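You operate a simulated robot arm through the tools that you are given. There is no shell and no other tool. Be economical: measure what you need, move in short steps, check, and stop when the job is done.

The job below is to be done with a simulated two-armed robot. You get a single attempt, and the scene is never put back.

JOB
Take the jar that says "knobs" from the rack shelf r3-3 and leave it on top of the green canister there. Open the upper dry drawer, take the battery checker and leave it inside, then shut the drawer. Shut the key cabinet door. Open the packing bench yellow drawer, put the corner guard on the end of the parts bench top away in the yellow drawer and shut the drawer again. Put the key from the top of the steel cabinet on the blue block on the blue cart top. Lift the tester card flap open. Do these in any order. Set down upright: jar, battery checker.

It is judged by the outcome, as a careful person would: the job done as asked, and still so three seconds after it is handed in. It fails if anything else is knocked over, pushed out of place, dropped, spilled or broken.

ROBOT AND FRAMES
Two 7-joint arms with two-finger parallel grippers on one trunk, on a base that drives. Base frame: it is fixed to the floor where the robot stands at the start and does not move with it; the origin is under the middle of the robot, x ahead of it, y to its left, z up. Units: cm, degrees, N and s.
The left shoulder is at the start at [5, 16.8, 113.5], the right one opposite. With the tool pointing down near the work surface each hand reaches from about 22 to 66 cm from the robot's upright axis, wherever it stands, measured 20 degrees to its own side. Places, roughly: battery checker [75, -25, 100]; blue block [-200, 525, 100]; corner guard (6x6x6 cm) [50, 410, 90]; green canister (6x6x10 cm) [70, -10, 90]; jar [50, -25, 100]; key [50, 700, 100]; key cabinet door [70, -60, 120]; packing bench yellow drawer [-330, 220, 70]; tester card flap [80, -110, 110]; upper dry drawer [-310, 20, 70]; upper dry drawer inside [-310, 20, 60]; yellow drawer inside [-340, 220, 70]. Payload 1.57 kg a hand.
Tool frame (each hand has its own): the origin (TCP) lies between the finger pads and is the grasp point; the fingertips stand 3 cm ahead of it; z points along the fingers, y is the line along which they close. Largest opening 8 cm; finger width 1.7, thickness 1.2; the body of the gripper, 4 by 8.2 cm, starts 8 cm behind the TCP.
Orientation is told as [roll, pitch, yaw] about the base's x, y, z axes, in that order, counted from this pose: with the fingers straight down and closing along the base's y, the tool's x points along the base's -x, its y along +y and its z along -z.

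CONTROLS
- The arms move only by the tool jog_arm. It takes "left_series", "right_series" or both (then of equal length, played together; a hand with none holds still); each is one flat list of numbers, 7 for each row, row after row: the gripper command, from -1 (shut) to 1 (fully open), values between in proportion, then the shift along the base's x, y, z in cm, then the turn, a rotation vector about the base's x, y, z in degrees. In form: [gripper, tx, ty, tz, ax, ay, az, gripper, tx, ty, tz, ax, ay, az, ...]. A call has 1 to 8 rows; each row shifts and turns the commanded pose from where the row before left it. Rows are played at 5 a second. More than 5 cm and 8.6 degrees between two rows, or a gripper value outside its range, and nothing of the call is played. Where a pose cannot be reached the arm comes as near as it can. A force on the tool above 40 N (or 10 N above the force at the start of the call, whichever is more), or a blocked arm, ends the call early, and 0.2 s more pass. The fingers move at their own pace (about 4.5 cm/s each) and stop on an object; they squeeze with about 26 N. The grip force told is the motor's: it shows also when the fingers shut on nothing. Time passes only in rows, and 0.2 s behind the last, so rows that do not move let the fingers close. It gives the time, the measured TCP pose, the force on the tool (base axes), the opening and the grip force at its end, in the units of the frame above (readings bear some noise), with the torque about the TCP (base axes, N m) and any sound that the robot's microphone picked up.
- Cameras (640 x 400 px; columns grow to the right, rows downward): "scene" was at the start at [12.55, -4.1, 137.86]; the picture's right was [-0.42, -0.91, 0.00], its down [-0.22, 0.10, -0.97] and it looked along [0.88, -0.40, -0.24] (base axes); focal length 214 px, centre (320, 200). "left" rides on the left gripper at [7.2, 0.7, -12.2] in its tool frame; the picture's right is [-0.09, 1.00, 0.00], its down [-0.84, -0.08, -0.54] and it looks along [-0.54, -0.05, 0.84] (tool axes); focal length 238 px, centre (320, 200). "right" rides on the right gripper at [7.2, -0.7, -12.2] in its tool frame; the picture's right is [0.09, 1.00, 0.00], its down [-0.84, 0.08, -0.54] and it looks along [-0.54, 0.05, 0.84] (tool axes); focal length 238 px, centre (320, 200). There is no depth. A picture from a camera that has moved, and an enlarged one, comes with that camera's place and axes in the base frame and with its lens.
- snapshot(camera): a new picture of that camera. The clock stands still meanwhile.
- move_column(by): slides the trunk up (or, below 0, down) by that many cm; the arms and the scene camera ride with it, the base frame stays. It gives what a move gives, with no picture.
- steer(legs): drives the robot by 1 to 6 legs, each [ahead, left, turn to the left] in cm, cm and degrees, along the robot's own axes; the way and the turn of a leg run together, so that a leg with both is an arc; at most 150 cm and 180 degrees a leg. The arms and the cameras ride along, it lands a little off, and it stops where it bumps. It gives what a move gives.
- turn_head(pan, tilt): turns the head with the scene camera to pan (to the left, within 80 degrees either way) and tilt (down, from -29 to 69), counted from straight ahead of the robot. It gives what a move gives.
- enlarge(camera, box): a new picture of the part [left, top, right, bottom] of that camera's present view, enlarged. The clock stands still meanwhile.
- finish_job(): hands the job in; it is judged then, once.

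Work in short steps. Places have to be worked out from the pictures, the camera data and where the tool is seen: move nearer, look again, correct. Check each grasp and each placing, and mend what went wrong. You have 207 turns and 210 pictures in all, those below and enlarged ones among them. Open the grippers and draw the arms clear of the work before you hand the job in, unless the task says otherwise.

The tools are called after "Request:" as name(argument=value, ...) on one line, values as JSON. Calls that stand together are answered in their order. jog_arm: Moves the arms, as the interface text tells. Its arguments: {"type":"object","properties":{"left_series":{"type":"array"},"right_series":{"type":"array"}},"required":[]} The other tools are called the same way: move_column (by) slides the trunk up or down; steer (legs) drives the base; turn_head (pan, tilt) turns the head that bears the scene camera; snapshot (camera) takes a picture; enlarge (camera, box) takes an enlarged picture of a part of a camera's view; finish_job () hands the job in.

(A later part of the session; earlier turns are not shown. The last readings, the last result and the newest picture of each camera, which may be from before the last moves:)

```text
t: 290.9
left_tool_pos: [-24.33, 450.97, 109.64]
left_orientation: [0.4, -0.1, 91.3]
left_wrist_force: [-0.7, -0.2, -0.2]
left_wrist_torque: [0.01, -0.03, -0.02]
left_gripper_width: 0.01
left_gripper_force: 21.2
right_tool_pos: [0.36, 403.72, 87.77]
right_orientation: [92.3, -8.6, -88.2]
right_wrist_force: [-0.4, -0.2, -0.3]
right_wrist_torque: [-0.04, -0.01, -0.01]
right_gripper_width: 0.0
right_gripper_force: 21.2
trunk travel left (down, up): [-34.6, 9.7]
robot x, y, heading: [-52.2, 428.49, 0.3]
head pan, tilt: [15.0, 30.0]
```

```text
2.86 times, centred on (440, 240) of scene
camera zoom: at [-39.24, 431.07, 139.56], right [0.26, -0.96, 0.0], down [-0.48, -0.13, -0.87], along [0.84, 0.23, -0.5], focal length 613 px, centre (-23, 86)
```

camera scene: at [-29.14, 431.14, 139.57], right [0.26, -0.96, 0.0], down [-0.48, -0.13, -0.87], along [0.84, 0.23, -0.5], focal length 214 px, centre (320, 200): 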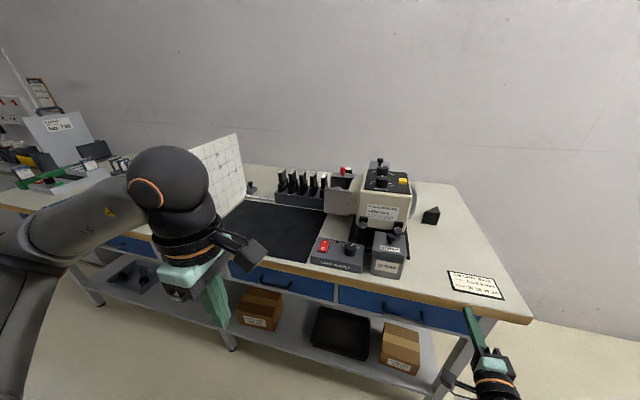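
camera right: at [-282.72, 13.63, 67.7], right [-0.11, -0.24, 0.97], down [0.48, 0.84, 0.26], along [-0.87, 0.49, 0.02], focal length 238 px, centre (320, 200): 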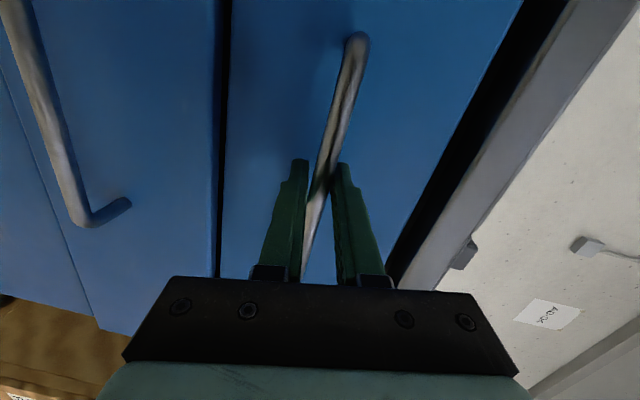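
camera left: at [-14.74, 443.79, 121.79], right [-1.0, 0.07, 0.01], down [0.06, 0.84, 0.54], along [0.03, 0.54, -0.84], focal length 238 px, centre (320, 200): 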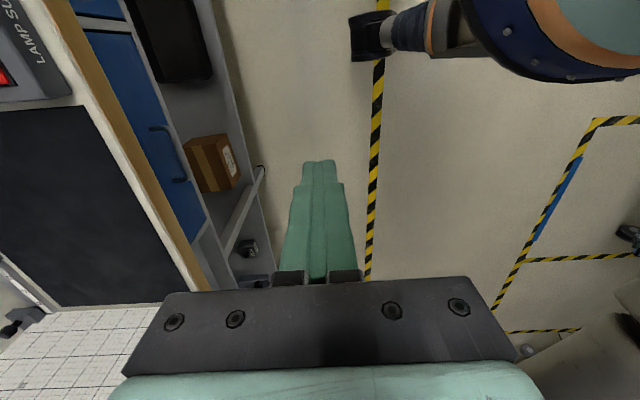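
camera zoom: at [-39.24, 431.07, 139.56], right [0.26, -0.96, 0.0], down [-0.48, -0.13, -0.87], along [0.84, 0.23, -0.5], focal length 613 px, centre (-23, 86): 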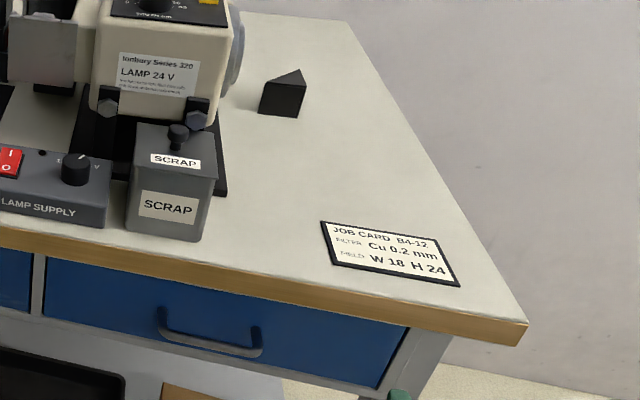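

The guard is a small black triangular prism near (52, 407). It's best reached from the bench's south end with the right hand pointing down, so I first undo the right hand's roll and pitch here in free space.

Request:
jog_arm(right_series=[0, -1, 0, 0, -8.5, 0, 0, 0, -1, 0, 0, -8.5, 0, 0, 0, -1, 0, 0, -8.5, 0, 0, 0, -1, 0, 0, -8.5, 0, 0, 0, -1, 0, 0, -8.5, 0, 0, 0, -1, 0, 0, -8.5, 0, 0, 0, 0, 0, 0, -8.5, 0, 0, 0, 0, 0, 0, -8.5, 0, 0])

Request:
jog_arm(right_series=[0, 0, 0, 0, -8.5, 0, 0, 0, 0, 0, 0, -8.5, 0, 0, 0, 0, 0, 1, -4, 0, 0, 0, 0, 0, 1, 0, 8.5, 0, 0, 0, 0, 1, 0, 8.5, 0, 0, 0, 0, 1, 0, 8.5, 0, 0, 0, 0, 1, 0, 8.5, 0, 0, 0, 0, 1, 0, 8.5, 0])

Request:
jog_arm(right_series=[0, 0, 0, 1, 0, 8.5, 0, 0, 0, 0, 1, 0, 8.5, 0, 0, 0, 0, 1, 0, 8.5, 0, 0, 0, 0, 1, 0, 8.5, 0, 0, 0, 0, 1, 0, 8.5, 0])

```text
t: 292.7
left_tool_pos: [-24.25, 450.97, 109.6]
left_orientation: [0.6, 0.1, 91.3]
left_wrist_force: [0.0, 0.0, -0.2]
left_wrist_torque: [-0.01, -0.03, 0.01]
left_gripper_width: 0.02
left_gripper_force: 21.2
right_tool_pos: [-5.47, 403.66, 87.68]
right_orientation: [84.9, -76.6, -82.2]
right_wrist_force: [0.2, 0.4, -0.5]
right_wrist_torque: [-0.02, -0.02, -0.02]
right_gripper_width: 4.01
right_gripper_force: 0.1
trunk travel left (down, up): [-34.6, 9.7]
robot x, y, heading: [-52.27, 428.65, 0.2]
head pan, tilt: [15.0, 30.0]
```

```text
t: 294.5
left_tool_pos: [-24.19, 450.92, 109.62]
left_orientation: [0.4, 0.0, 91.4]
left_wrist_force: [0.7, 0.0, -0.6]
left_wrist_torque: [0.01, 0.01, 0.01]
left_gripper_width: 0.0
left_gripper_force: 20.8
right_tool_pos: [-5.43, 403.63, 93.62]
right_orientation: [-5.4, -45.1, 10.9]
right_wrist_force: [-0.8, -0.4, 0.1]
right_wrist_torque: [-0.02, 0.02, -0.01]
right_gripper_width: 4.01
right_gripper_force: 0.1
trunk travel left (down, up): [-34.6, 9.7]
robot x, y, heading: [-52.05, 429.14, 0.2]
head pan, tilt: [15.0, 30.0]
```

```text
t: 295.7
left_tool_pos: [-24.19, 450.87, 109.57]
left_orientation: [0.5, 0.0, 91.3]
left_wrist_force: [-0.4, -0.1, -0.3]
left_wrist_torque: [0.0, 0.02, 0.0]
left_gripper_width: 0.04
left_gripper_force: 20.8
right_tool_pos: [-5.63, 403.61, 98.54]
right_orientation: [1.8, -3.0, 7.4]
right_wrist_force: [-0.2, 0.3, -0.2]
right_wrist_torque: [0.03, 0.02, -0.02]
right_gripper_width: 4.0
right_gripper_force: 0.0
trunk travel left (down, up): [-34.6, 9.7]
robot x, y, heading: [-51.85, 429.19, -0.0]
head pan, tilt: [15.0, 30.0]
```

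Right hand points down again. I raise it 8 cm and drive around to the bench's south end: ahead 20, right 77, ahead 30, turn left to face north.

Request:
jog_arm(right_series=[1, 0, 0, 4, -1.8, 3, 0, 1, 0, 0, 4, 0, 0, 0])

Request:
steer(legs=[[20, 0, 0], [0, -77, 0], [30, 0, 0], [0, 0, 91]])

Request:
turn_head(pan=-20, tilt=30)

Request:
snapshot(camera="scene")

```text
t: 296.3
left_tool_pos: [-24.3, 450.99, 109.58]
left_orientation: [0.6, -0.1, 91.3]
left_wrist_force: [-0.1, 0.3, 0.7]
left_wrist_torque: [0.03, 0.02, 0.0]
left_gripper_width: 0.01
left_gripper_force: 21.3
right_tool_pos: [-5.62, 403.49, 106.65]
right_orientation: [0.5, 0.1, 7.6]
right_wrist_force: [-0.2, 0.8, -0.2]
right_wrist_torque: [-0.01, -0.01, 0.01]
right_gripper_width: 8.01
right_gripper_force: 0.1
trunk travel left (down, up): [-34.6, 9.7]
robot x, y, heading: [-51.84, 428.9, 0.1]
head pan, tilt: [15.0, 30.0]
```

```text
t: 310.2
left_tool_pos: [-24.38, 379.0, 109.69]
left_orientation: [0.4, 0.0, -176.9]
left_wrist_force: [0.0, -0.4, 1.1]
left_wrist_torque: [-0.04, 0.03, 0.01]
left_gripper_width: 0.0
left_gripper_force: 21.6
right_tool_pos: [22.45, 399.19, 106.67]
right_orientation: [0.6, 0.0, 99.3]
right_wrist_force: [-0.7, -0.3, -0.3]
right_wrist_torque: [0.02, -0.04, -0.01]
right_gripper_width: 7.99
right_gripper_force: 0.1
trunk travel left (down, up): [-34.6, 9.7]
robot x, y, heading: [-1.12, 352.09, 92.0]
head pan, tilt: [15.0, 30.0]
```

```text
t: 311.2
left_tool_pos: [-24.36, 379.14, 109.57]
left_orientation: [0.4, 0.0, -176.9]
left_wrist_force: [-0.1, -0.5, 0.8]
left_wrist_torque: [-0.01, -0.02, 0.0]
left_gripper_width: 0.0
left_gripper_force: 21.4
right_tool_pos: [22.57, 399.22, 106.59]
right_orientation: [0.5, 0.0, 99.3]
right_wrist_force: [0.5, -0.6, 0.6]
right_wrist_torque: [-0.02, -0.02, 0.0]
right_gripper_width: 8.02
right_gripper_force: 0.0
trunk travel left (down, up): [-34.6, 9.7]
robot x, y, heading: [-1.57, 352.04, 92.3]
head pan, tilt: [-20.0, 30.0]
```

```text
63 pictures are left
camera scene: at [1.2, 364.44, 139.54], right [0.95, -0.31, 0.0], down [-0.15, -0.48, -0.87], along [0.27, 0.82, -0.5], focal length 214 px, centre (320, 200)
```

scene: 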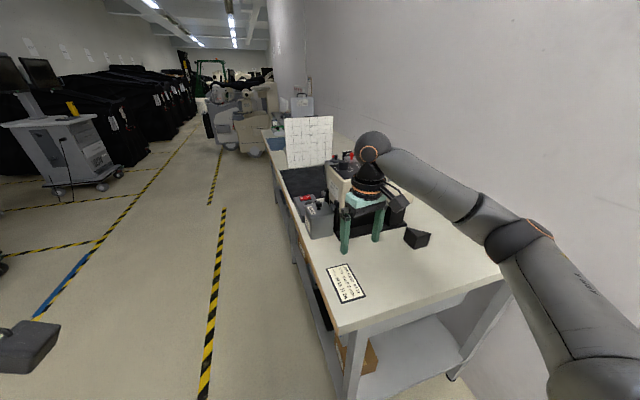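

Guard at about (51.4, 408.3). I slide the robot right 30 cm so it is in the right hand's best sector, then look with the hand camera.

Request:
steer(legs=[[0, -29, 0]])

Request:
snapshot(camera="right")

Request:
snapshot(camera="scene")

```text
t: 314.3
left_tool_pos: [4.09, 380.08, 109.61]
left_orientation: [0.5, 0.1, -176.8]
left_wrist_force: [-0.3, -0.2, 0.0]
left_wrist_torque: [-0.02, 0.01, 0.0]
left_gripper_width: 0.01
left_gripper_force: 21.3
right_tool_pos: [50.94, 400.26, 106.51]
right_orientation: [0.5, 0.0, 99.5]
right_wrist_force: [0.8, 0.2, 0.3]
right_wrist_torque: [0.0, 0.02, 0.0]
right_gripper_width: 8.01
right_gripper_force: 0.1
trunk travel left (down, up): [-34.6, 9.7]
robot x, y, heading: [27.21, 352.99, 92.1]
head pan, tilt: [-20.0, 30.0]
```

```text
62 pictures are left
camera right: at [52.9, 393.27, 118.96], right [-0.97, -0.26, 0.01], down [-0.21, 0.81, 0.54], along [-0.15, 0.52, -0.84], focal length 238 px, centre (320, 200)
```

right: 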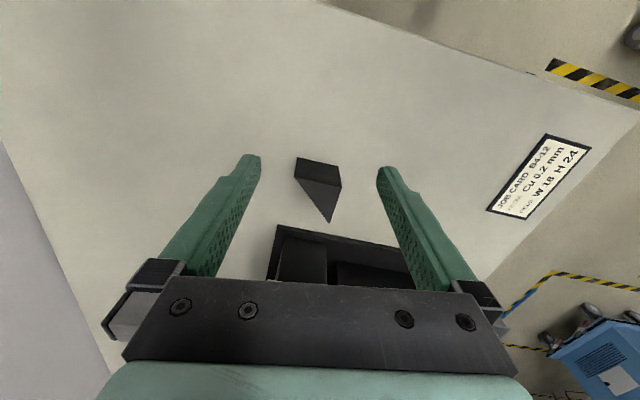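

```text
61 pictures are left
camera scene: at [29.72, 365.47, 139.54], right [0.95, -0.31, 0.0], down [-0.15, -0.48, -0.87], along [0.27, 0.82, -0.5], focal length 214 px, centre (320, 200)
```

scene: 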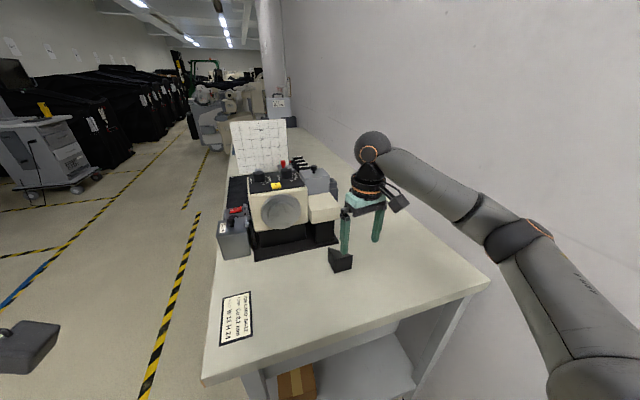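

Close-up of the guard from the hand camera to find its shape and orientation.

Request:
enlarge(camera="right", box=[260, 130, 380, 240])

Request:
enlarge(camera="scene", box=[310, 225, 380, 285])

```text
3.64 times, centred on (320, 185) of right
camera zoom: at [52.9, 393.27, 118.96], right [-0.97, -0.26, 0.01], down [-0.21, 0.81, 0.54], along [-0.15, 0.52, -0.84], focal length 867 px, centre (320, 254)
```

zoom: 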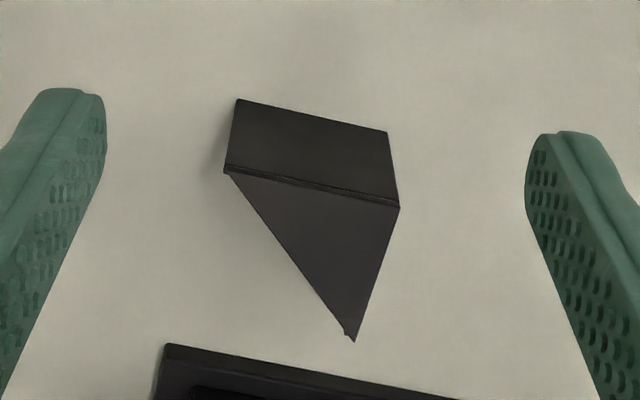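

```text
6.67 times, centred on (345, 255) of scene
camera zoom: at [29.72, 365.47, 139.54], right [0.95, -0.31, 0.0], down [-0.15, -0.48, -0.87], along [0.27, 0.82, -0.5], focal length 1430 px, centre (153, -167)
```

zoom: 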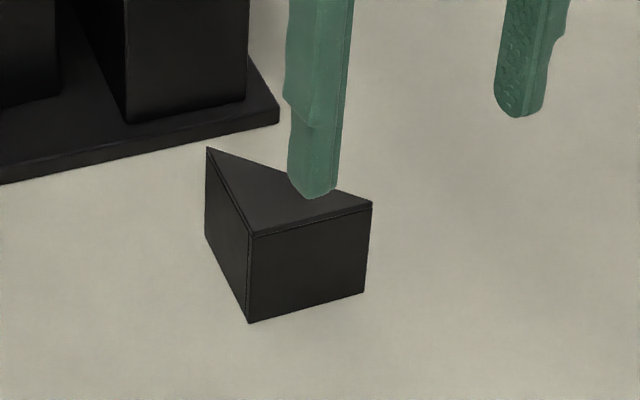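

The guard is a right-angled triangular prism: right angle B≈(47.1, 404.8), A≈(52.3, 405.2), C≈(46.9, 410.3), top ≈ z 96. I grip along x between face BC and edge A: yaw to 90°, move to (49.7, 405.7) and lower to z 100.

Request:
jog_arm(right_series=[1, -0.6, 2.7, 0, 0, 0, -5, 1, -0.6, 2.7, -2, 0, 0, -4.5, 1, 0, 0, -2.5, 0, 0, 0, 1, 0, 0, -2, 0, 0, 0])

Request:
snapshot(camera="right")

Request:
enlarge(camera="scene", box=[300, 205, 400, 285])

```text
t: 315.3
left_tool_pos: [4.16, 380.09, 109.57]
left_orientation: [0.5, 0.1, -176.9]
left_wrist_force: [-0.3, 0.0, 0.7]
left_wrist_torque: [-0.03, -0.01, 0.01]
left_gripper_width: 0.0
left_gripper_force: 21.2
right_tool_pos: [49.64, 405.76, 99.99]
right_orientation: [0.5, 0.1, 90.0]
right_wrist_force: [-0.7, 0.1, 0.6]
right_wrist_torque: [0.01, 0.05, -0.05]
right_gripper_width: 8.0
right_gripper_force: 0.1
trunk travel left (down, up): [-34.6, 9.7]
robot x, y, heading: [27.16, 353.0, 92.1]
head pan, tilt: [-20.0, 30.0]
```

```text
58 pictures are left
camera right: at [50.37, 398.58, 112.27], right [-1.0, -0.09, 0.01], down [-0.07, 0.84, 0.54], along [-0.06, 0.54, -0.84], focal length 238 px, centre (320, 200)
```

right: 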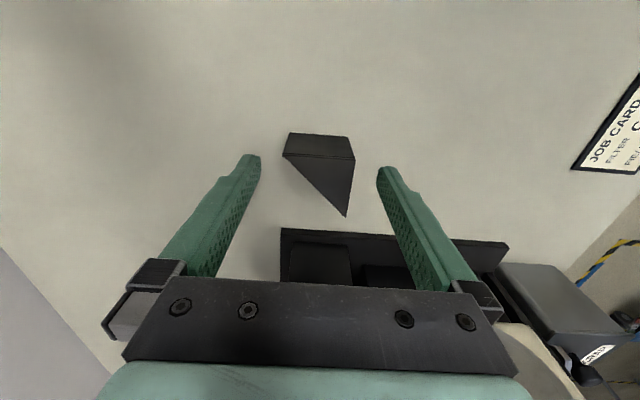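

```text
5.00 times, centred on (350, 245) of scene
camera zoom: at [29.7, 365.48, 139.54], right [0.95, -0.31, 0.0], down [-0.15, -0.48, -0.87], along [0.27, 0.82, -0.5], focal length 1072 px, centre (170, -25)
```

zoom: 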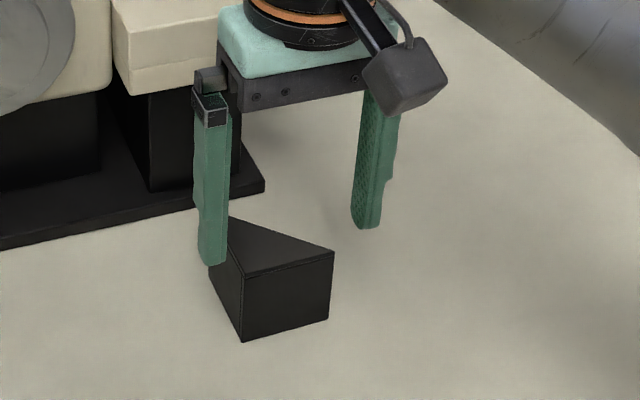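

Consistent: A (52.2, 405.4), face BC at x≈46.9, top z≈96, bench ≈91. I lower to TCP z≈94.8 at y 406 and close.

Request:
jog_arm(right_series=[1, 0, 0.2, -2.6, 0, 0, 0, 1, 0, 0, -2.6, 0, 0, 0, -1, 0, 0, 0, 0, 0, 0, -1, 0, 0, 0, 0, 0, 0, -1, 0, 0, 0, 0, 0, 0, -1, 0, 0, 0, 0, 0, 0])

Request:
enlarge(camera="scene", box=[300, 205, 400, 285])

```text
t: 316.7
left_tool_pos: [4.19, 379.98, 109.6]
left_orientation: [0.4, 0.0, -176.9]
left_wrist_force: [-0.7, 0.2, 0.7]
left_wrist_torque: [0.01, -0.01, 0.02]
left_gripper_width: 0.0
left_gripper_force: 21.3
right_tool_pos: [49.5, 405.96, 94.87]
right_orientation: [0.4, 0.0, 90.1]
right_wrist_force: [-0.3, 1.1, 1.5]
right_wrist_torque: [0.03, -0.03, 0.05]
right_gripper_width: 5.5
right_gripper_force: 25.7
trunk travel left (down, up): [-34.6, 9.7]
robot x, y, heading: [26.79, 352.78, 91.6]
head pan, tilt: [-20.0, 30.0]
```

```text
5.00 times, centred on (350, 245) of scene
camera zoom: at [29.69, 365.47, 139.54], right [0.95, -0.31, 0.0], down [-0.15, -0.48, -0.87], along [0.27, 0.82, -0.5], focal length 1072 px, centre (170, -25)
```

zoom: 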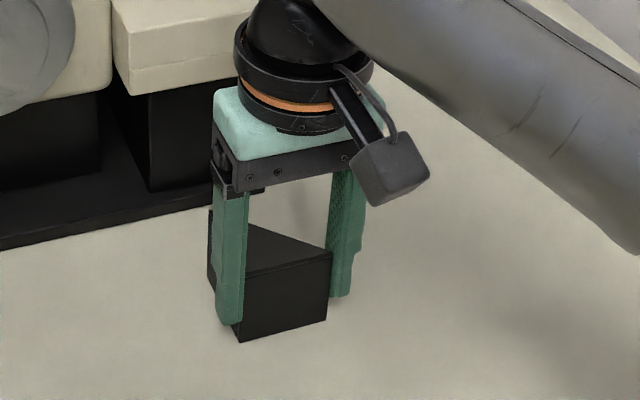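

Gripped at 5.5 cm. Lift and check the hold.

Request:
jog_arm(right_series=[-1, 0, 0, 1.5, 0, 0, 0, -1, 0, 0, 3, 0, 0, 0, -1, 0, 0, 4, 0, 0, 0, -1, 0, 0, 4, 0, 0, 0])

Request:
snapshot(camera="right")

```text
t: 317.7
left_tool_pos: [4.05, 379.82, 109.56]
left_orientation: [0.5, 0.0, -176.8]
left_wrist_force: [0.3, -0.4, 1.0]
left_wrist_torque: [-0.01, 0.01, 0.0]
left_gripper_width: 0.01
left_gripper_force: 21.2
right_tool_pos: [49.73, 405.99, 107.46]
right_orientation: [0.5, 0.1, 90.1]
right_wrist_force: [0.7, -0.5, -0.5]
right_wrist_torque: [0.0, -0.04, -0.01]
right_gripper_width: 5.49
right_gripper_force: 25.8
trunk travel left (down, up): [-34.6, 9.7]
robot x, y, heading: [26.97, 352.98, 92.1]
head pan, tilt: [-20.0, 30.0]
```

```text
55 pictures are left
camera right: at [50.56, 398.84, 119.76], right [-1.0, -0.09, 0.01], down [-0.07, 0.84, 0.54], along [-0.06, 0.54, -0.84], focal length 238 px, centre (320, 200)
```

right: 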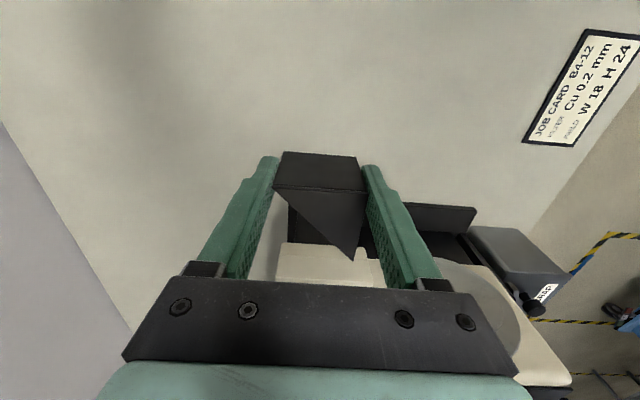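

Guard is held securely. I back up 8, slide left 62 out into the aisle, and drive north toward the steel cabinet.

Request:
steer(legs=[[-8, 0, 0], [0, 64, 0], [0, 0, -2], [140, 0, 0], [140, 0, 0]])

Request:
turn_head(pan=-45, tilt=20)

Request:
snapshot(camera="scene")

```text
t: 324.6
left_tool_pos: [-60.19, 368.44, 109.62]
left_orientation: [0.5, 0.0, -175.4]
left_wrist_force: [0.1, 0.4, -0.1]
left_wrist_torque: [0.01, -0.02, 0.01]
left_gripper_width: 0.01
left_gripper_force: 21.7
right_tool_pos: [-15.14, 395.7, 107.44]
right_orientation: [0.6, -0.1, 91.5]
right_wrist_force: [0.4, 0.1, -0.3]
right_wrist_torque: [0.02, -0.02, 0.01]
right_gripper_width: 5.47
right_gripper_force: 26.3
trunk travel left (down, up): [-34.6, 9.7]
robot x, y, heading: [-36.89, 341.89, 93.5]
head pan, tilt: [-20.0, 30.0]
stopped in leg 2: the robot was blocked; the commanded pose is now the measured one
```

```text
t: 325.5
left_tool_pos: [-60.18, 368.43, 109.67]
left_orientation: [0.6, 0.0, -175.5]
left_wrist_force: [0.0, -0.3, 0.4]
left_wrist_torque: [0.02, -0.04, 0.01]
left_gripper_width: 0.0
left_gripper_force: 21.6
right_tool_pos: [-15.18, 395.71, 107.44]
right_orientation: [0.5, 0.0, 91.5]
right_wrist_force: [0.7, -0.2, -0.5]
right_wrist_torque: [0.01, -0.02, 0.0]
right_gripper_width: 5.49
right_gripper_force: 26.4
trunk travel left (down, up): [-34.6, 9.7]
robot x, y, heading: [-36.94, 341.95, 93.9]
head pan, tilt: [-45.0, 20.0]
```

```text
54 pictures are left
camera scene: at [-30.65, 352.88, 141.15], right [0.75, -0.66, 0.0], down [-0.23, -0.26, -0.94], along [0.62, 0.7, -0.34], focal length 214 px, centre (320, 200)
```

scene: 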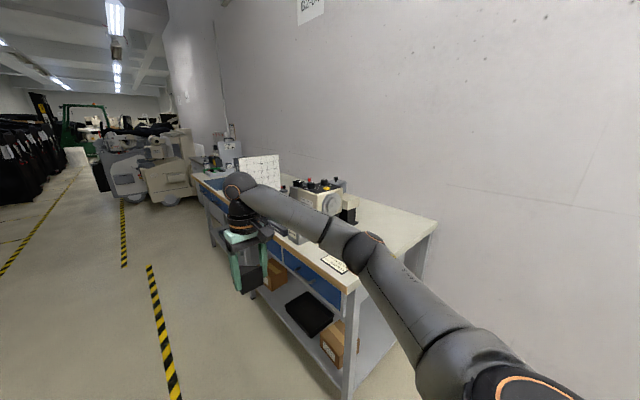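

Touched the monitor cart on the left and stopped. I step right 4, straighten, and drive north.

Request:
steer(legs=[[0, -4, 0], [0, 0, -4], [140, 0, 0], [140, 5, 0]])

Request:
snapshot(camera="scene")

```text
t: 340.2
left_tool_pos: [-65.03, 650.97, 109.45]
left_orientation: [0.5, 0.0, -177.5]
left_wrist_force: [-0.6, -0.4, -0.4]
left_wrist_torque: [0.0, 0.01, 0.02]
left_gripper_width: 0.0
left_gripper_force: 21.5
right_tool_pos: [-18.93, 676.52, 107.44]
right_orientation: [0.5, 0.0, 89.3]
right_wrist_force: [0.6, -1.2, -0.4]
right_wrist_torque: [0.01, -0.02, 0.02]
right_gripper_width: 5.5
right_gripper_force: 25.9
trunk travel left (down, up): [-34.6, 9.7]
robot x, y, heading: [-42.66, 623.48, 91.6]
head pan, tilt: [-45.0, 20.0]
```

```text
53 pictures are left
camera scene: at [-36.07, 634.37, 141.15], right [0.72, -0.69, 0.0], down [-0.24, -0.25, -0.94], along [0.65, 0.68, -0.34], focal length 214 px, centre (320, 200)
```

scene: 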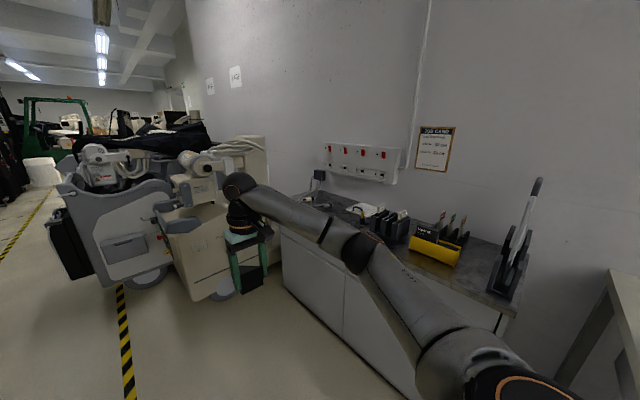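

The steel cabinet is on the right. I turn to face it (heading 0) and enlarge its top.

Request:
steer(legs=[[0, 0, -91]])

Request:
turn_head(pan=25, tilt=20)

Request:
snapshot(camera="scene")

```text
t: 344.5
left_tool_pos: [-15.0, 646.12, 109.59]
left_orientation: [0.5, 0.0, 91.8]
left_wrist_force: [-0.2, -0.5, 0.2]
left_wrist_torque: [0.0, 0.02, -0.03]
left_gripper_width: 0.0
left_gripper_force: 21.5
right_tool_pos: [9.97, 599.85, 107.36]
right_orientation: [0.5, 0.0, -1.3]
right_wrist_force: [1.0, -1.1, -0.9]
right_wrist_torque: [-0.01, 0.0, 0.01]
right_gripper_width: 5.5
right_gripper_force: 26.2
trunk travel left (down, up): [-34.6, 9.7]
robot x, y, heading: [-42.57, 623.77, 0.8]
head pan, tilt: [-45.0, 20.0]
```

```text
t: 345.9
left_tool_pos: [-14.99, 646.06, 109.64]
left_orientation: [0.6, 0.0, 91.8]
left_wrist_force: [-0.4, -0.4, -0.3]
left_wrist_torque: [-0.01, 0.02, -0.01]
left_gripper_width: 0.0
left_gripper_force: 21.5
right_tool_pos: [9.95, 599.86, 107.45]
right_orientation: [0.5, 0.0, -1.3]
right_wrist_force: [0.8, -0.6, -1.1]
right_wrist_torque: [-0.01, -0.01, 0.04]
right_gripper_width: 5.5
right_gripper_force: 26.5
trunk travel left (down, up): [-34.6, 9.7]
robot x, y, heading: [-42.33, 624.08, 0.7]
head pan, tilt: [25.0, 20.0]
```

```text
52 pictures are left
camera scene: at [-30.02, 627.71, 141.15], right [0.43, -0.9, 0.0], down [-0.31, -0.15, -0.94], along [0.85, 0.41, -0.34], focal length 214 px, centre (320, 200)
```

scene: 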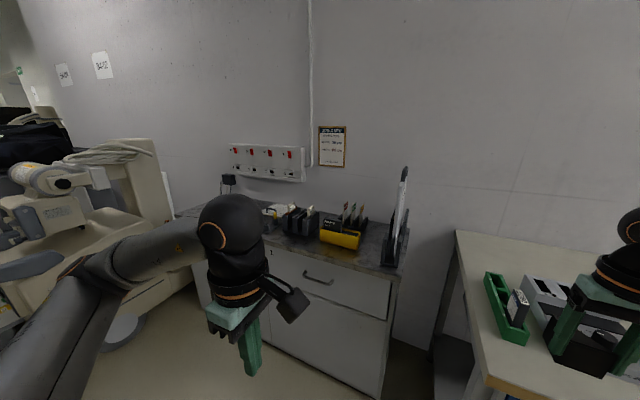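

The cabinet front is at x≈37, y 630–747, top ≈ z 92. I pull the right hand back and up, then move to about (0, 673) and look at the cabinet top.

Request:
jog_arm(right_series=[-1, -4, 0, 2, 0, 0, 0, -1, -4, 0, 2, 0, 0, 0, -1, -4, 0, 2, 0, 0, 0, -1, -3, 0, 2, 0, 0, 0])

Request:
steer(legs=[[0, 49, 0], [36, 0, 0]])

Request:
turn_head(pan=15, tilt=35)

Request:
snapshot(camera="scene")

Request:
snapshot(camera="left")

```text
t: 346.9
left_tool_pos: [-15.03, 646.07, 109.69]
left_orientation: [0.5, 0.0, 91.8]
left_wrist_force: [-0.3, 0.4, -0.2]
left_wrist_torque: [0.02, 0.01, 0.02]
left_gripper_width: 0.02
left_gripper_force: 21.8
right_tool_pos: [-5.29, 599.92, 115.17]
right_orientation: [0.5, 0.2, -1.5]
right_wrist_force: [-0.4, -0.2, -1.0]
right_wrist_torque: [0.01, -0.01, -0.03]
right_gripper_width: 5.5
right_gripper_force: 25.8
trunk travel left (down, up): [-34.6, 9.7]
robot x, y, heading: [-42.49, 623.88, 0.9]
head pan, tilt: [25.0, 20.0]
```

```text
t: 353.5
left_tool_pos: [19.25, 695.4, 109.59]
left_orientation: [0.5, 0.0, 92.6]
left_wrist_force: [0.1, 0.3, 0.7]
left_wrist_torque: [0.02, 0.02, 0.02]
left_gripper_width: 0.03
left_gripper_force: 21.8
right_tool_pos: [29.84, 649.43, 115.2]
right_orientation: [0.6, 0.2, -0.3]
right_wrist_force: [0.6, 0.3, 0.0]
right_wrist_torque: [0.02, 0.01, -0.02]
right_gripper_width: 5.53
right_gripper_force: 26.2
trunk travel left (down, up): [-34.6, 9.7]
robot x, y, heading: [-7.91, 672.87, 1.5]
head pan, tilt: [25.0, 20.0]
```

```text
t: 354.3
left_tool_pos: [19.27, 695.41, 109.62]
left_orientation: [0.4, 0.0, 92.7]
left_wrist_force: [-0.5, 0.5, -0.6]
left_wrist_torque: [0.01, -0.01, -0.02]
left_gripper_width: 0.01
left_gripper_force: 21.0
right_tool_pos: [29.88, 649.5, 115.15]
right_orientation: [0.5, 0.1, -0.4]
right_wrist_force: [-0.4, 0.6, -0.9]
right_wrist_torque: [-0.04, 0.01, -0.01]
right_gripper_width: 5.51
right_gripper_force: 25.9
trunk travel left (down, up): [-34.6, 9.7]
robot x, y, heading: [-7.9, 672.79, 1.8]
head pan, tilt: [15.0, 35.0]
```

```text
51 pictures are left
camera scene: at [4.67, 675.15, 138.77], right [0.29, -0.96, 0.0], down [-0.55, -0.16, -0.82], along [0.78, 0.24, -0.57], focal length 214 px, centre (320, 200)
```

scene: 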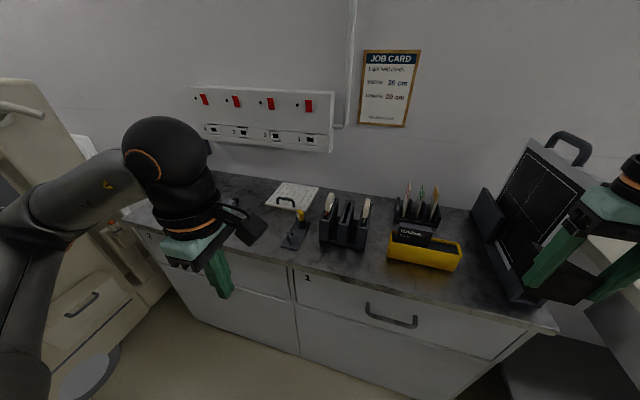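

```text
50 pictures are left
camera left: at [18.96, 688.23, 121.75], right [-1.0, 0.04, 0.01], down [0.04, 0.84, 0.54], along [0.02, 0.54, -0.84], focal length 238 px, centre (320, 200)
```

left: 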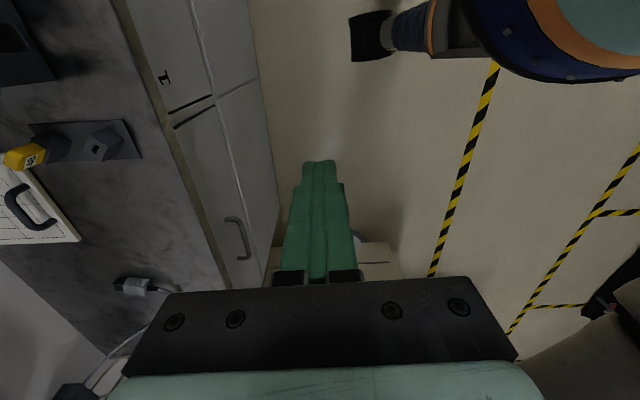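

I enlarge the yellow-tagged object, probably the key.

Request:
enlarge(camera="scene", box=[250, 170, 350, 260])

Request:
enlarge(camera="left", box=[0, 90, 180, 320])

```text
4.44 times, centred on (300, 215) of scene
camera zoom: at [4.67, 675.15, 138.77], right [0.29, -0.96, 0.0], down [-0.55, -0.16, -0.82], along [0.78, 0.24, -0.57], focal length 953 px, centre (409, 133)
```

zoom: 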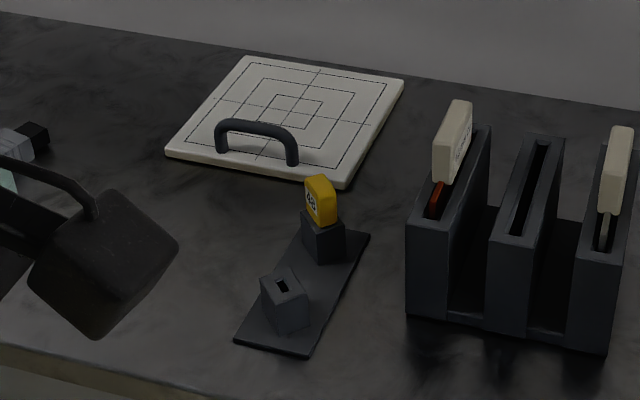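

```text
1.74 times, centred on (90, 205) of left
camera zoom: at [18.96, 688.23, 121.75], right [-1.0, 0.04, 0.01], down [0.04, 0.84, 0.54], along [0.02, 0.54, -0.84], focal length 414 px, centre (720, 191)
```

zoom: 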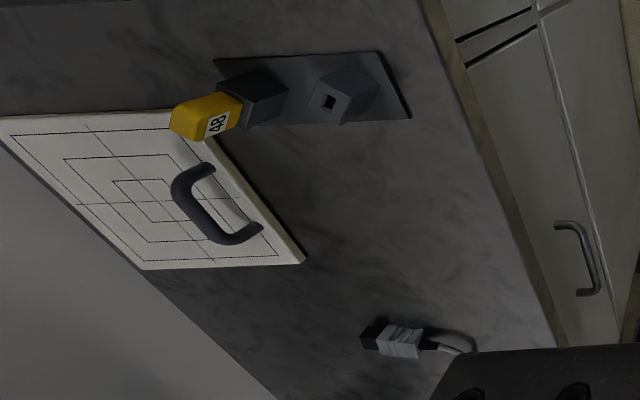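

The key (yellow head "48") stands in a holder socket at about (57, 698.6), head centre z≈92.5. I pull the right hand back 12, straighten, and drive ahead 12 so that the left hand can reach over it.

Request:
jog_arm(right_series=[-1, -4, 0, 0, 0, 0, 0, -1, -4, 0, 0, 0, 0, 0, -1, -4, 0, 0, 0, 0, 0])

Request:
steer(legs=[[0, 0, -1.7], [12, 0, 0]])

Request:
jog_arm(left_series=[0, 4.8, 0.5, 0, 0, 0, 0, 0, 4.8, 0.5, 0, 0, 0, 0, 0, 4.8, 0.5, 0, 0, 0, 0, 0, 4.8, 0.5, 0, 0, 0, 0])

Request:
snapshot(camera="left")

```text
t: 355.1
left_tool_pos: [19.24, 695.38, 109.45]
left_orientation: [0.6, -0.1, 92.7]
left_wrist_force: [0.4, -0.1, -0.8]
left_wrist_torque: [0.01, 0.03, -0.01]
left_gripper_width: 0.01
left_gripper_force: 21.0
right_tool_pos: [18.01, 649.48, 115.14]
right_orientation: [0.5, 0.0, -0.5]
right_wrist_force: [-0.5, 0.2, -0.2]
right_wrist_torque: [-0.01, 0.03, 0.02]
right_gripper_width: 5.5
right_gripper_force: 25.9
trunk travel left (down, up): [-34.6, 9.7]
robot x, y, heading: [-8.02, 672.6, 2.0]
head pan, tilt: [15.0, 35.0]
```

```text
t: 356.7
left_tool_pos: [32.16, 694.39, 109.6]
left_orientation: [0.5, 0.0, 90.8]
left_wrist_force: [0.1, -0.4, 0.9]
left_wrist_torque: [-0.01, 0.0, 0.03]
left_gripper_width: 0.0
left_gripper_force: 20.8
right_tool_pos: [29.37, 648.67, 115.18]
right_orientation: [0.4, 0.1, -2.2]
right_wrist_force: [0.8, 0.4, 0.4]
right_wrist_torque: [0.02, 0.04, 0.0]
right_gripper_width: 5.51
right_gripper_force: 26.6
trunk travel left (down, up): [-34.6, 9.7]
robot x, y, heading: [4.4, 673.01, -0.3]
head pan, tilt: [15.0, 35.0]
```

```text
t: 357.7
left_tool_pos: [51.17, 696.56, 109.68]
left_orientation: [0.5, -0.1, 90.7]
left_wrist_force: [0.3, 0.6, -0.4]
left_wrist_torque: [-0.03, 0.01, 0.03]
left_gripper_width: 4.0
left_gripper_force: 0.0
right_tool_pos: [29.56, 648.72, 115.06]
right_orientation: [0.5, 0.1, -2.2]
right_wrist_force: [0.2, -0.9, 1.0]
right_wrist_torque: [0.03, 0.03, 0.0]
right_gripper_width: 5.47
right_gripper_force: 25.8
trunk travel left (down, up): [-34.6, 9.7]
robot x, y, heading: [4.22, 672.63, -0.1]
head pan, tilt: [15.0, 35.0]
```

```text
47 pictures are left
camera left: at [50.59, 689.47, 121.83], right [-1.0, 0.08, 0.01], down [0.07, 0.84, 0.54], along [0.04, 0.54, -0.84], focal length 238 px, centre (320, 200)
```

left: 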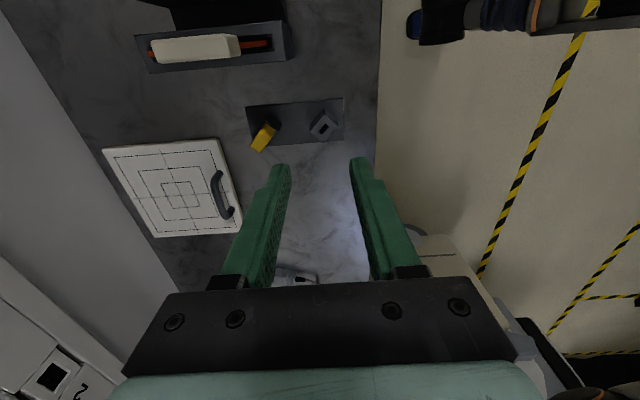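

Request:
enlarge(camera="left", box=[230, 85, 360, 165])

Request:
enlarge(camera="scene", box=[210, 170, 330, 280])

```text
4.92 times, centred on (295, 125) of left
camera zoom: at [50.59, 689.47, 121.83], right [-1.0, 0.08, 0.01], down [0.07, 0.84, 0.54], along [0.04, 0.54, -0.84], focal length 1173 px, centre (443, 569)
```

zoom: 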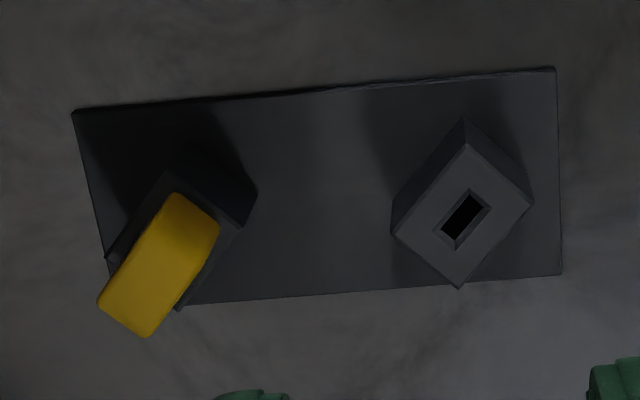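

```text
3.64 times, centred on (270, 225) of scene
camera zoom: at [16.83, 674.67, 138.75], right [0.26, -0.97, 0.0], down [-0.56, -0.15, -0.82], along [0.79, 0.21, -0.57], focal length 780 px, centre (502, 109)
```

zoom: 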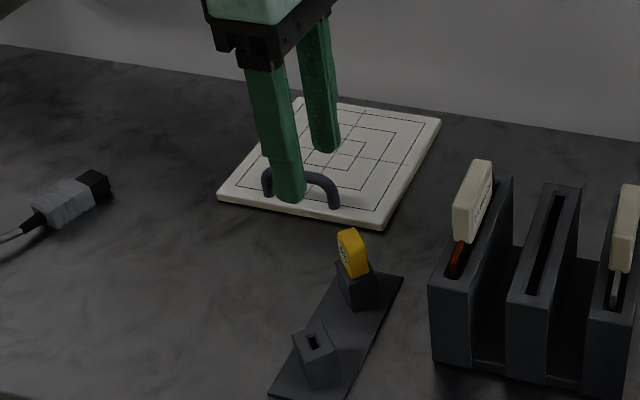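

The holder sockets are rotated ≈55–60°, so I turn the left hand to yaw ≈57 to grip the key head across its thin side, and move above ≈(58.3, 699) at z≈101.

Request:
jog_arm(left_series=[0, 2.4, 0.8, 0, 0, 0, -8.5, 0, 2.4, 0.8, 0, 0, 0, -8.5, 0, 2.4, 0.8, 0, 0, 0, -8.5, 0, 0, 0, -4, 0, 0, -8.2, 0, 0, 0, -4.5, 0, 0, 0])

Request:
snapshot(camera="left")

Request:
enlarge(camera="scene", box=[210, 170, 330, 280])

```text
t: 358.9
left_tool_pos: [58.49, 698.89, 101.3]
left_orientation: [0.4, -0.1, 57.0]
left_wrist_force: [0.5, 0.1, 0.1]
left_wrist_torque: [0.0, 0.05, 0.02]
left_gripper_width: 4.0
left_gripper_force: 0.2
right_tool_pos: [29.38, 648.66, 115.17]
right_orientation: [0.5, 0.0, -2.4]
right_wrist_force: [0.1, 1.0, -0.3]
right_wrist_torque: [-0.01, 0.04, 0.02]
right_gripper_width: 5.49
right_gripper_force: 26.3
trunk travel left (down, up): [-34.6, 9.7]
robot x, y, heading: [4.43, 673.06, -0.1]
head pan, tilt: [15.0, 35.0]
```

```text
44 pictures are left
camera left: at [53.97, 693.26, 113.38], right [-0.78, 0.62, 0.01], down [0.52, 0.66, 0.54], along [0.33, 0.43, -0.84], focal length 238 px, centre (320, 200)
```

left: 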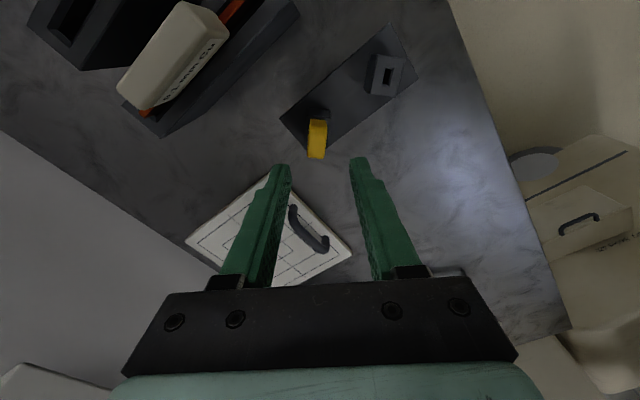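

```text
3.64 times, centred on (270, 225) of scene
camera zoom: at [16.81, 674.71, 138.76], right [0.25, -0.97, 0.0], down [-0.55, -0.15, -0.82], along [0.79, 0.21, -0.57], focal length 780 px, centre (502, 109)
```

zoom: 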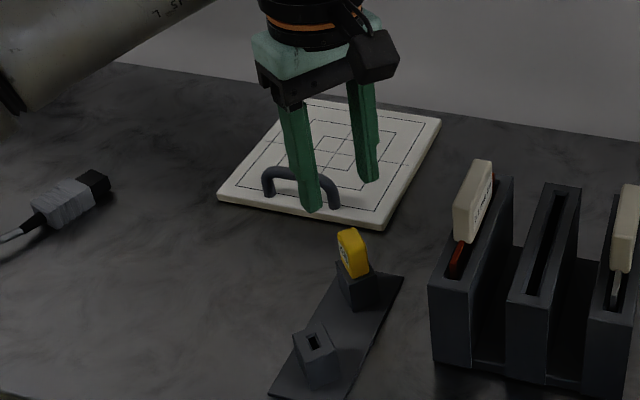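

The key head lines up centrally between the fingers (≈(58.6, 699.0)). I descend to TCP z≈92.3, fingers straddling the head, and look before closing.

Request:
jog_arm(left_series=[0, 0.1, -0.1, -4.5, 0, 0, 0, 0, 0, 0, -4.5, 0, 0, 0])

Request:
enlarge(camera="left", box=[250, 80, 410, 200])

Request:
enlarge(camera="scene", box=[230, 190, 310, 260])

```text
t: 359.5
left_tool_pos: [58.74, 698.91, 92.18]
left_orientation: [0.5, 0.0, 57.1]
left_wrist_force: [-0.6, -0.3, 0.3]
left_wrist_torque: [-0.03, 0.02, 0.01]
left_gripper_width: 4.01
left_gripper_force: 0.1
right_tool_pos: [29.39, 648.62, 115.09]
right_orientation: [0.5, 0.0, -2.3]
right_wrist_force: [-0.3, -0.2, -0.9]
right_wrist_torque: [0.02, 0.0, 0.03]
right_gripper_width: 5.5
right_gripper_force: 26.2
trunk travel left (down, up): [-34.6, 9.7]
robot x, y, heading: [4.41, 672.61, -0.4]
head pan, tilt: [15.0, 35.0]
```

```text
3.33 times, centred on (330, 140) of left
camera zoom: at [54.31, 693.28, 104.38], right [-0.79, 0.62, 0.01], down [0.52, 0.66, 0.54], along [0.33, 0.43, -0.84], focal length 794 px, centre (287, 400)
```

zoom: 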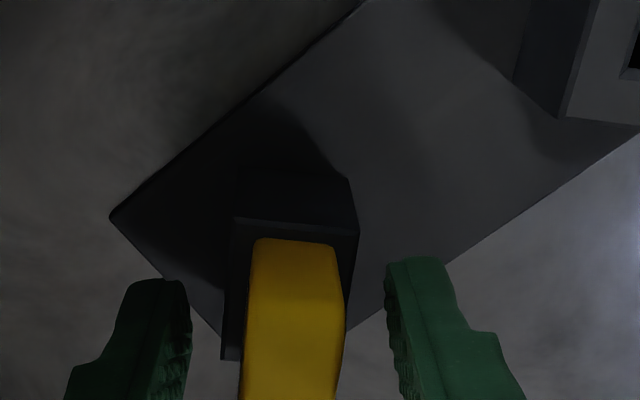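

```text
5.71 times, centred on (270, 225) of scene
camera zoom: at [16.79, 674.71, 138.77], right [0.25, -0.97, 0.0], down [-0.55, -0.15, -0.82], along [0.79, 0.21, -0.57], focal length 1226 px, centre (606, 57)
```

zoom: 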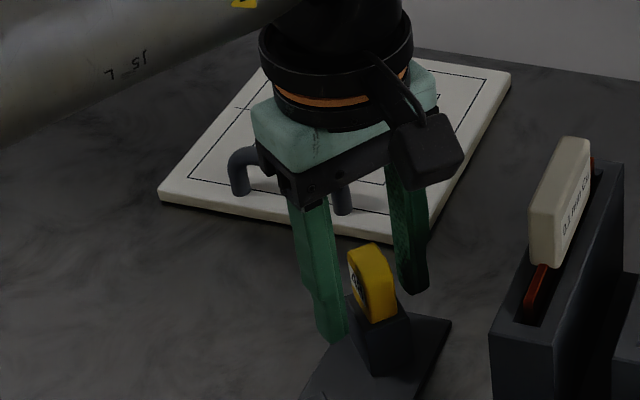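

The fingers straddle the head well. Close and pull straight up.

Request:
jog_arm(left_series=[-1, 0, 0, 0, 0, 0, 0, -1, 0, 0, 0, 0, 0, 0, -1, 0, 0, 0, 0, 0, 0, -1, 0, 0, 1.5, 0, 0, 0, -1, 0, 0, 2.5, 0, 0, 0, -1, 0, 0, 4, 0, 0, 0, -1, 0, 0, 4, 0, 0, 0])

Request:
enlarge(camera="scene", box=[210, 150, 330, 260])

```text
t: 360.5
left_tool_pos: [58.78, 698.96, 92.31]
left_orientation: [1.0, -0.1, 56.7]
left_wrist_force: [15.1, 1.7, -18.6]
left_wrist_torque: [0.12, -1.43, -0.94]
left_gripper_width: 2.87
left_gripper_force: 38.8
right_tool_pos: [29.65, 648.65, 114.95]
right_orientation: [0.4, 0.1, -2.3]
right_wrist_force: [0.1, 0.2, -0.6]
right_wrist_torque: [0.02, 0.02, 0.05]
right_gripper_width: 5.47
right_gripper_force: 25.7
trunk travel left (down, up): [-34.6, 9.7]
robot x, y, heading: [3.93, 672.51, -0.1]
head pan, tilt: [15.0, 35.0]
stopped in row 4 (left hand): the force on the tool passed its limit at 48 N (the readings are from after the stop); the commanded pose is now the measured one
```

```text
3.64 times, centred on (270, 205) of scene
camera zoom: at [17.12, 674.77, 138.71], right [0.25, -0.97, 0.0], down [-0.56, -0.15, -0.82], along [0.79, 0.21, -0.58], focal length 780 px, centre (502, 182)
```

zoom: 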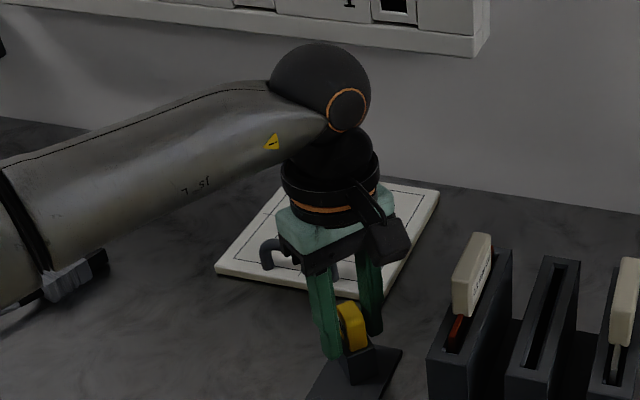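

The tips squeezed the socket block (2.9 cm wide), not the head. I open, raise 1.6 cm, and close on the head only.

Request:
jog_arm(left_series=[0, 0, 0, 0, 0, 0, 0, 0, 0, 0, 0, 0, 0, 0, 0, 0, 0, 0.8, 0, 0, 0, 0, 0, 0, 0.8, 0, 0, 0, -1, 0, 0, 0, 0, 0, 0, -1, 0, 0, 0, 0, 0, 0, -1, 0, 0, 0, 0, 0, 0, -1, 0, 0, 0, 0, 0, 0])

Request:
enlarge(camera="scene", box=[230, 190, 310, 260])

```text
t: 362.3
left_tool_pos: [58.5, 698.73, 94.25]
left_orientation: [0.9, 0.0, 56.8]
left_wrist_force: [5.3, -1.0, 0.2]
left_wrist_torque: [-0.26, -0.48, -0.23]
left_gripper_width: 1.49
left_gripper_force: 25.8
right_tool_pos: [29.41, 648.64, 115.14]
right_orientation: [0.4, 0.0, -2.3]
right_wrist_force: [0.0, 1.0, -0.1]
right_wrist_torque: [0.0, 0.01, 0.0]
right_gripper_width: 5.48
right_gripper_force: 26.3
trunk travel left (down, up): [-34.6, 9.7]
robot x, y, heading: [4.39, 672.39, 0.0]
head pan, tilt: [15.0, 35.0]
```

```text
5.71 times, centred on (270, 225) of scene
camera zoom: at [16.85, 674.66, 138.76], right [0.25, -0.97, 0.0], down [-0.56, -0.15, -0.82], along [0.79, 0.21, -0.57], focal length 1226 px, centre (606, 57)
```

zoom: 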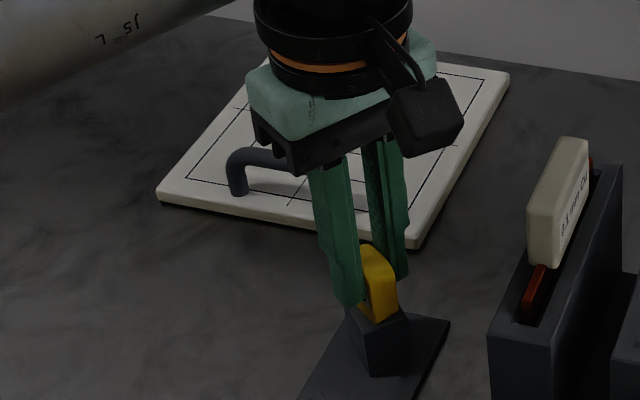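

Now the head is gripped (1.5 cm). I pull straight up.

Request:
jog_arm(left_series=[-1, 0, 0, 0.7, 0, 0, 0, -1, 0, 0, 1.5, 0, 0, 0, -1, 0, 0, 3, 0, 0, 0, -1, 0, 0, 4, 0, 0, 0, -1, 0, 0, 4, 0, 0, 0])

Request:
enlarge(camera="scene", box=[200, 140, 340, 270])

```text
t: 363.5
left_tool_pos: [58.67, 698.58, 107.64]
left_orientation: [1.1, 0.0, 56.8]
left_wrist_force: [0.0, -0.4, -0.6]
left_wrist_torque: [0.03, 0.02, 0.01]
left_gripper_width: 1.45
left_gripper_force: 26.0
right_tool_pos: [29.29, 648.59, 115.11]
right_orientation: [0.6, 0.0, -2.2]
right_wrist_force: [0.0, 0.1, -0.9]
right_wrist_torque: [0.02, -0.02, -0.03]
right_gripper_width: 5.47
right_gripper_force: 26.2
trunk travel left (down, up): [-34.6, 9.7]
robot x, y, heading: [4.51, 672.38, -0.1]
head pan, tilt: [15.0, 35.0]
```

```text
3.08 times, centred on (270, 205) of scene
camera zoom: at [16.77, 674.65, 138.77], right [0.25, -0.97, 0.0], down [-0.55, -0.15, -0.82], along [0.79, 0.21, -0.57], focal length 660 px, centre (474, 185)
```

zoom: 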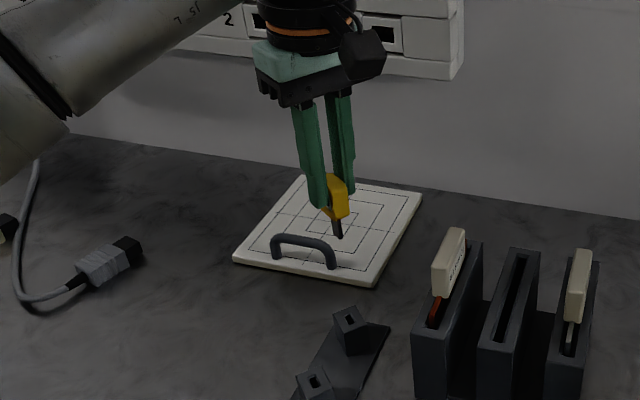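

The key is out, blade down. I raise and retract the left hand, back away, turn around and drive toward the blue cart's east side.

Request:
jog_arm(left_series=[-1, -4, 0, 2.5, 0, 0, 0, -1, -4, 0, 2.5, 0, 0, 0, -1, -4.5, 0, 1, 0, 0, 0, -1, -4.8, 0, 0, 0, 0, 0, -1, -4.8, 0, 0, 0, 0, 0])

Request:
steer(legs=[[-64, 0, 0], [0, 0, 90], [0, 0, 90], [70, 0, 0], [0, 120, 0]])

Request:
turn_head(pan=10, tilt=22)

Request:
snapshot(camera="scene")

```text
t: 364.7
left_tool_pos: [36.37, 698.75, 113.64]
left_orientation: [1.0, 0.0, 56.8]
left_wrist_force: [0.8, -0.1, -0.6]
left_wrist_torque: [0.0, -0.01, -0.01]
left_gripper_width: 1.45
left_gripper_force: 26.3
right_tool_pos: [29.36, 648.63, 115.16]
right_orientation: [0.5, -0.1, -2.3]
right_wrist_force: [-0.4, 0.0, -0.4]
right_wrist_torque: [-0.03, -0.02, -0.02]
right_gripper_width: 5.49
right_gripper_force: 25.9
trunk travel left (down, up): [-34.6, 9.7]
robot x, y, heading: [4.17, 672.61, -0.5]
head pan, tilt: [15.0, 35.0]
```

```text
t: 390.1
left_tool_pos: [-156.21, 520.37, 113.59]
left_orientation: [1.0, -0.1, -120.1]
left_wrist_force: [0.1, 0.1, -0.9]
left_wrist_torque: [0.05, 0.0, 0.0]
left_gripper_width: 1.45
left_gripper_force: 25.8
right_tool_pos: [-151.85, 570.74, 115.14]
right_orientation: [0.5, 0.0, -179.3]
right_wrist_force: [-0.2, 0.1, -1.2]
right_wrist_torque: [0.0, 0.01, -0.02]
right_gripper_width: 5.48
right_gripper_force: 25.8
trunk travel left (down, up): [-34.6, 9.7]
robot x, y, heading: [-125.13, 547.78, -177.0]
head pan, tilt: [15.0, 35.0]
```

```text
t: 390.9
left_tool_pos: [-156.09, 520.3, 113.57]
left_orientation: [1.1, 0.0, -120.1]
left_wrist_force: [0.7, 0.7, -1.0]
left_wrist_torque: [0.02, -0.04, 0.01]
left_gripper_width: 1.46
left_gripper_force: 26.3
right_tool_pos: [-151.8, 570.87, 115.12]
right_orientation: [0.5, 0.0, -179.2]
right_wrist_force: [0.5, -0.4, -0.7]
right_wrist_torque: [0.01, -0.03, 0.01]
right_gripper_width: 5.47
right_gripper_force: 26.0
trunk travel left (down, up): [-34.6, 9.7]
robot x, y, heading: [-125.56, 547.67, -177.1]
head pan, tilt: [10.0, 22.0]
```

```text
37 pictures are left
camera scene: at [-138.33, 545.64, 140.82], right [-0.22, 0.97, 0.0], down [0.37, 0.08, -0.93], along [-0.9, -0.21, -0.38], focal length 214 px, centre (320, 200)
```

scene: 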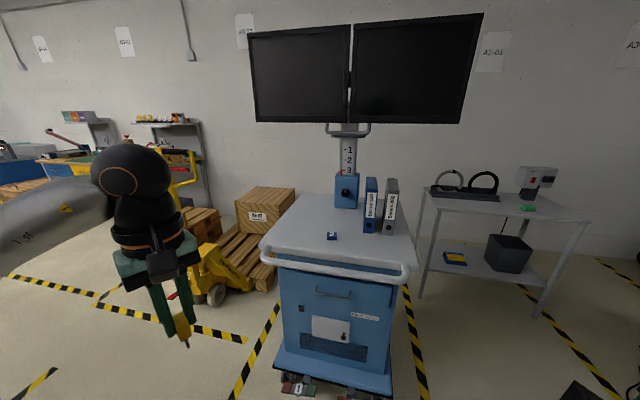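

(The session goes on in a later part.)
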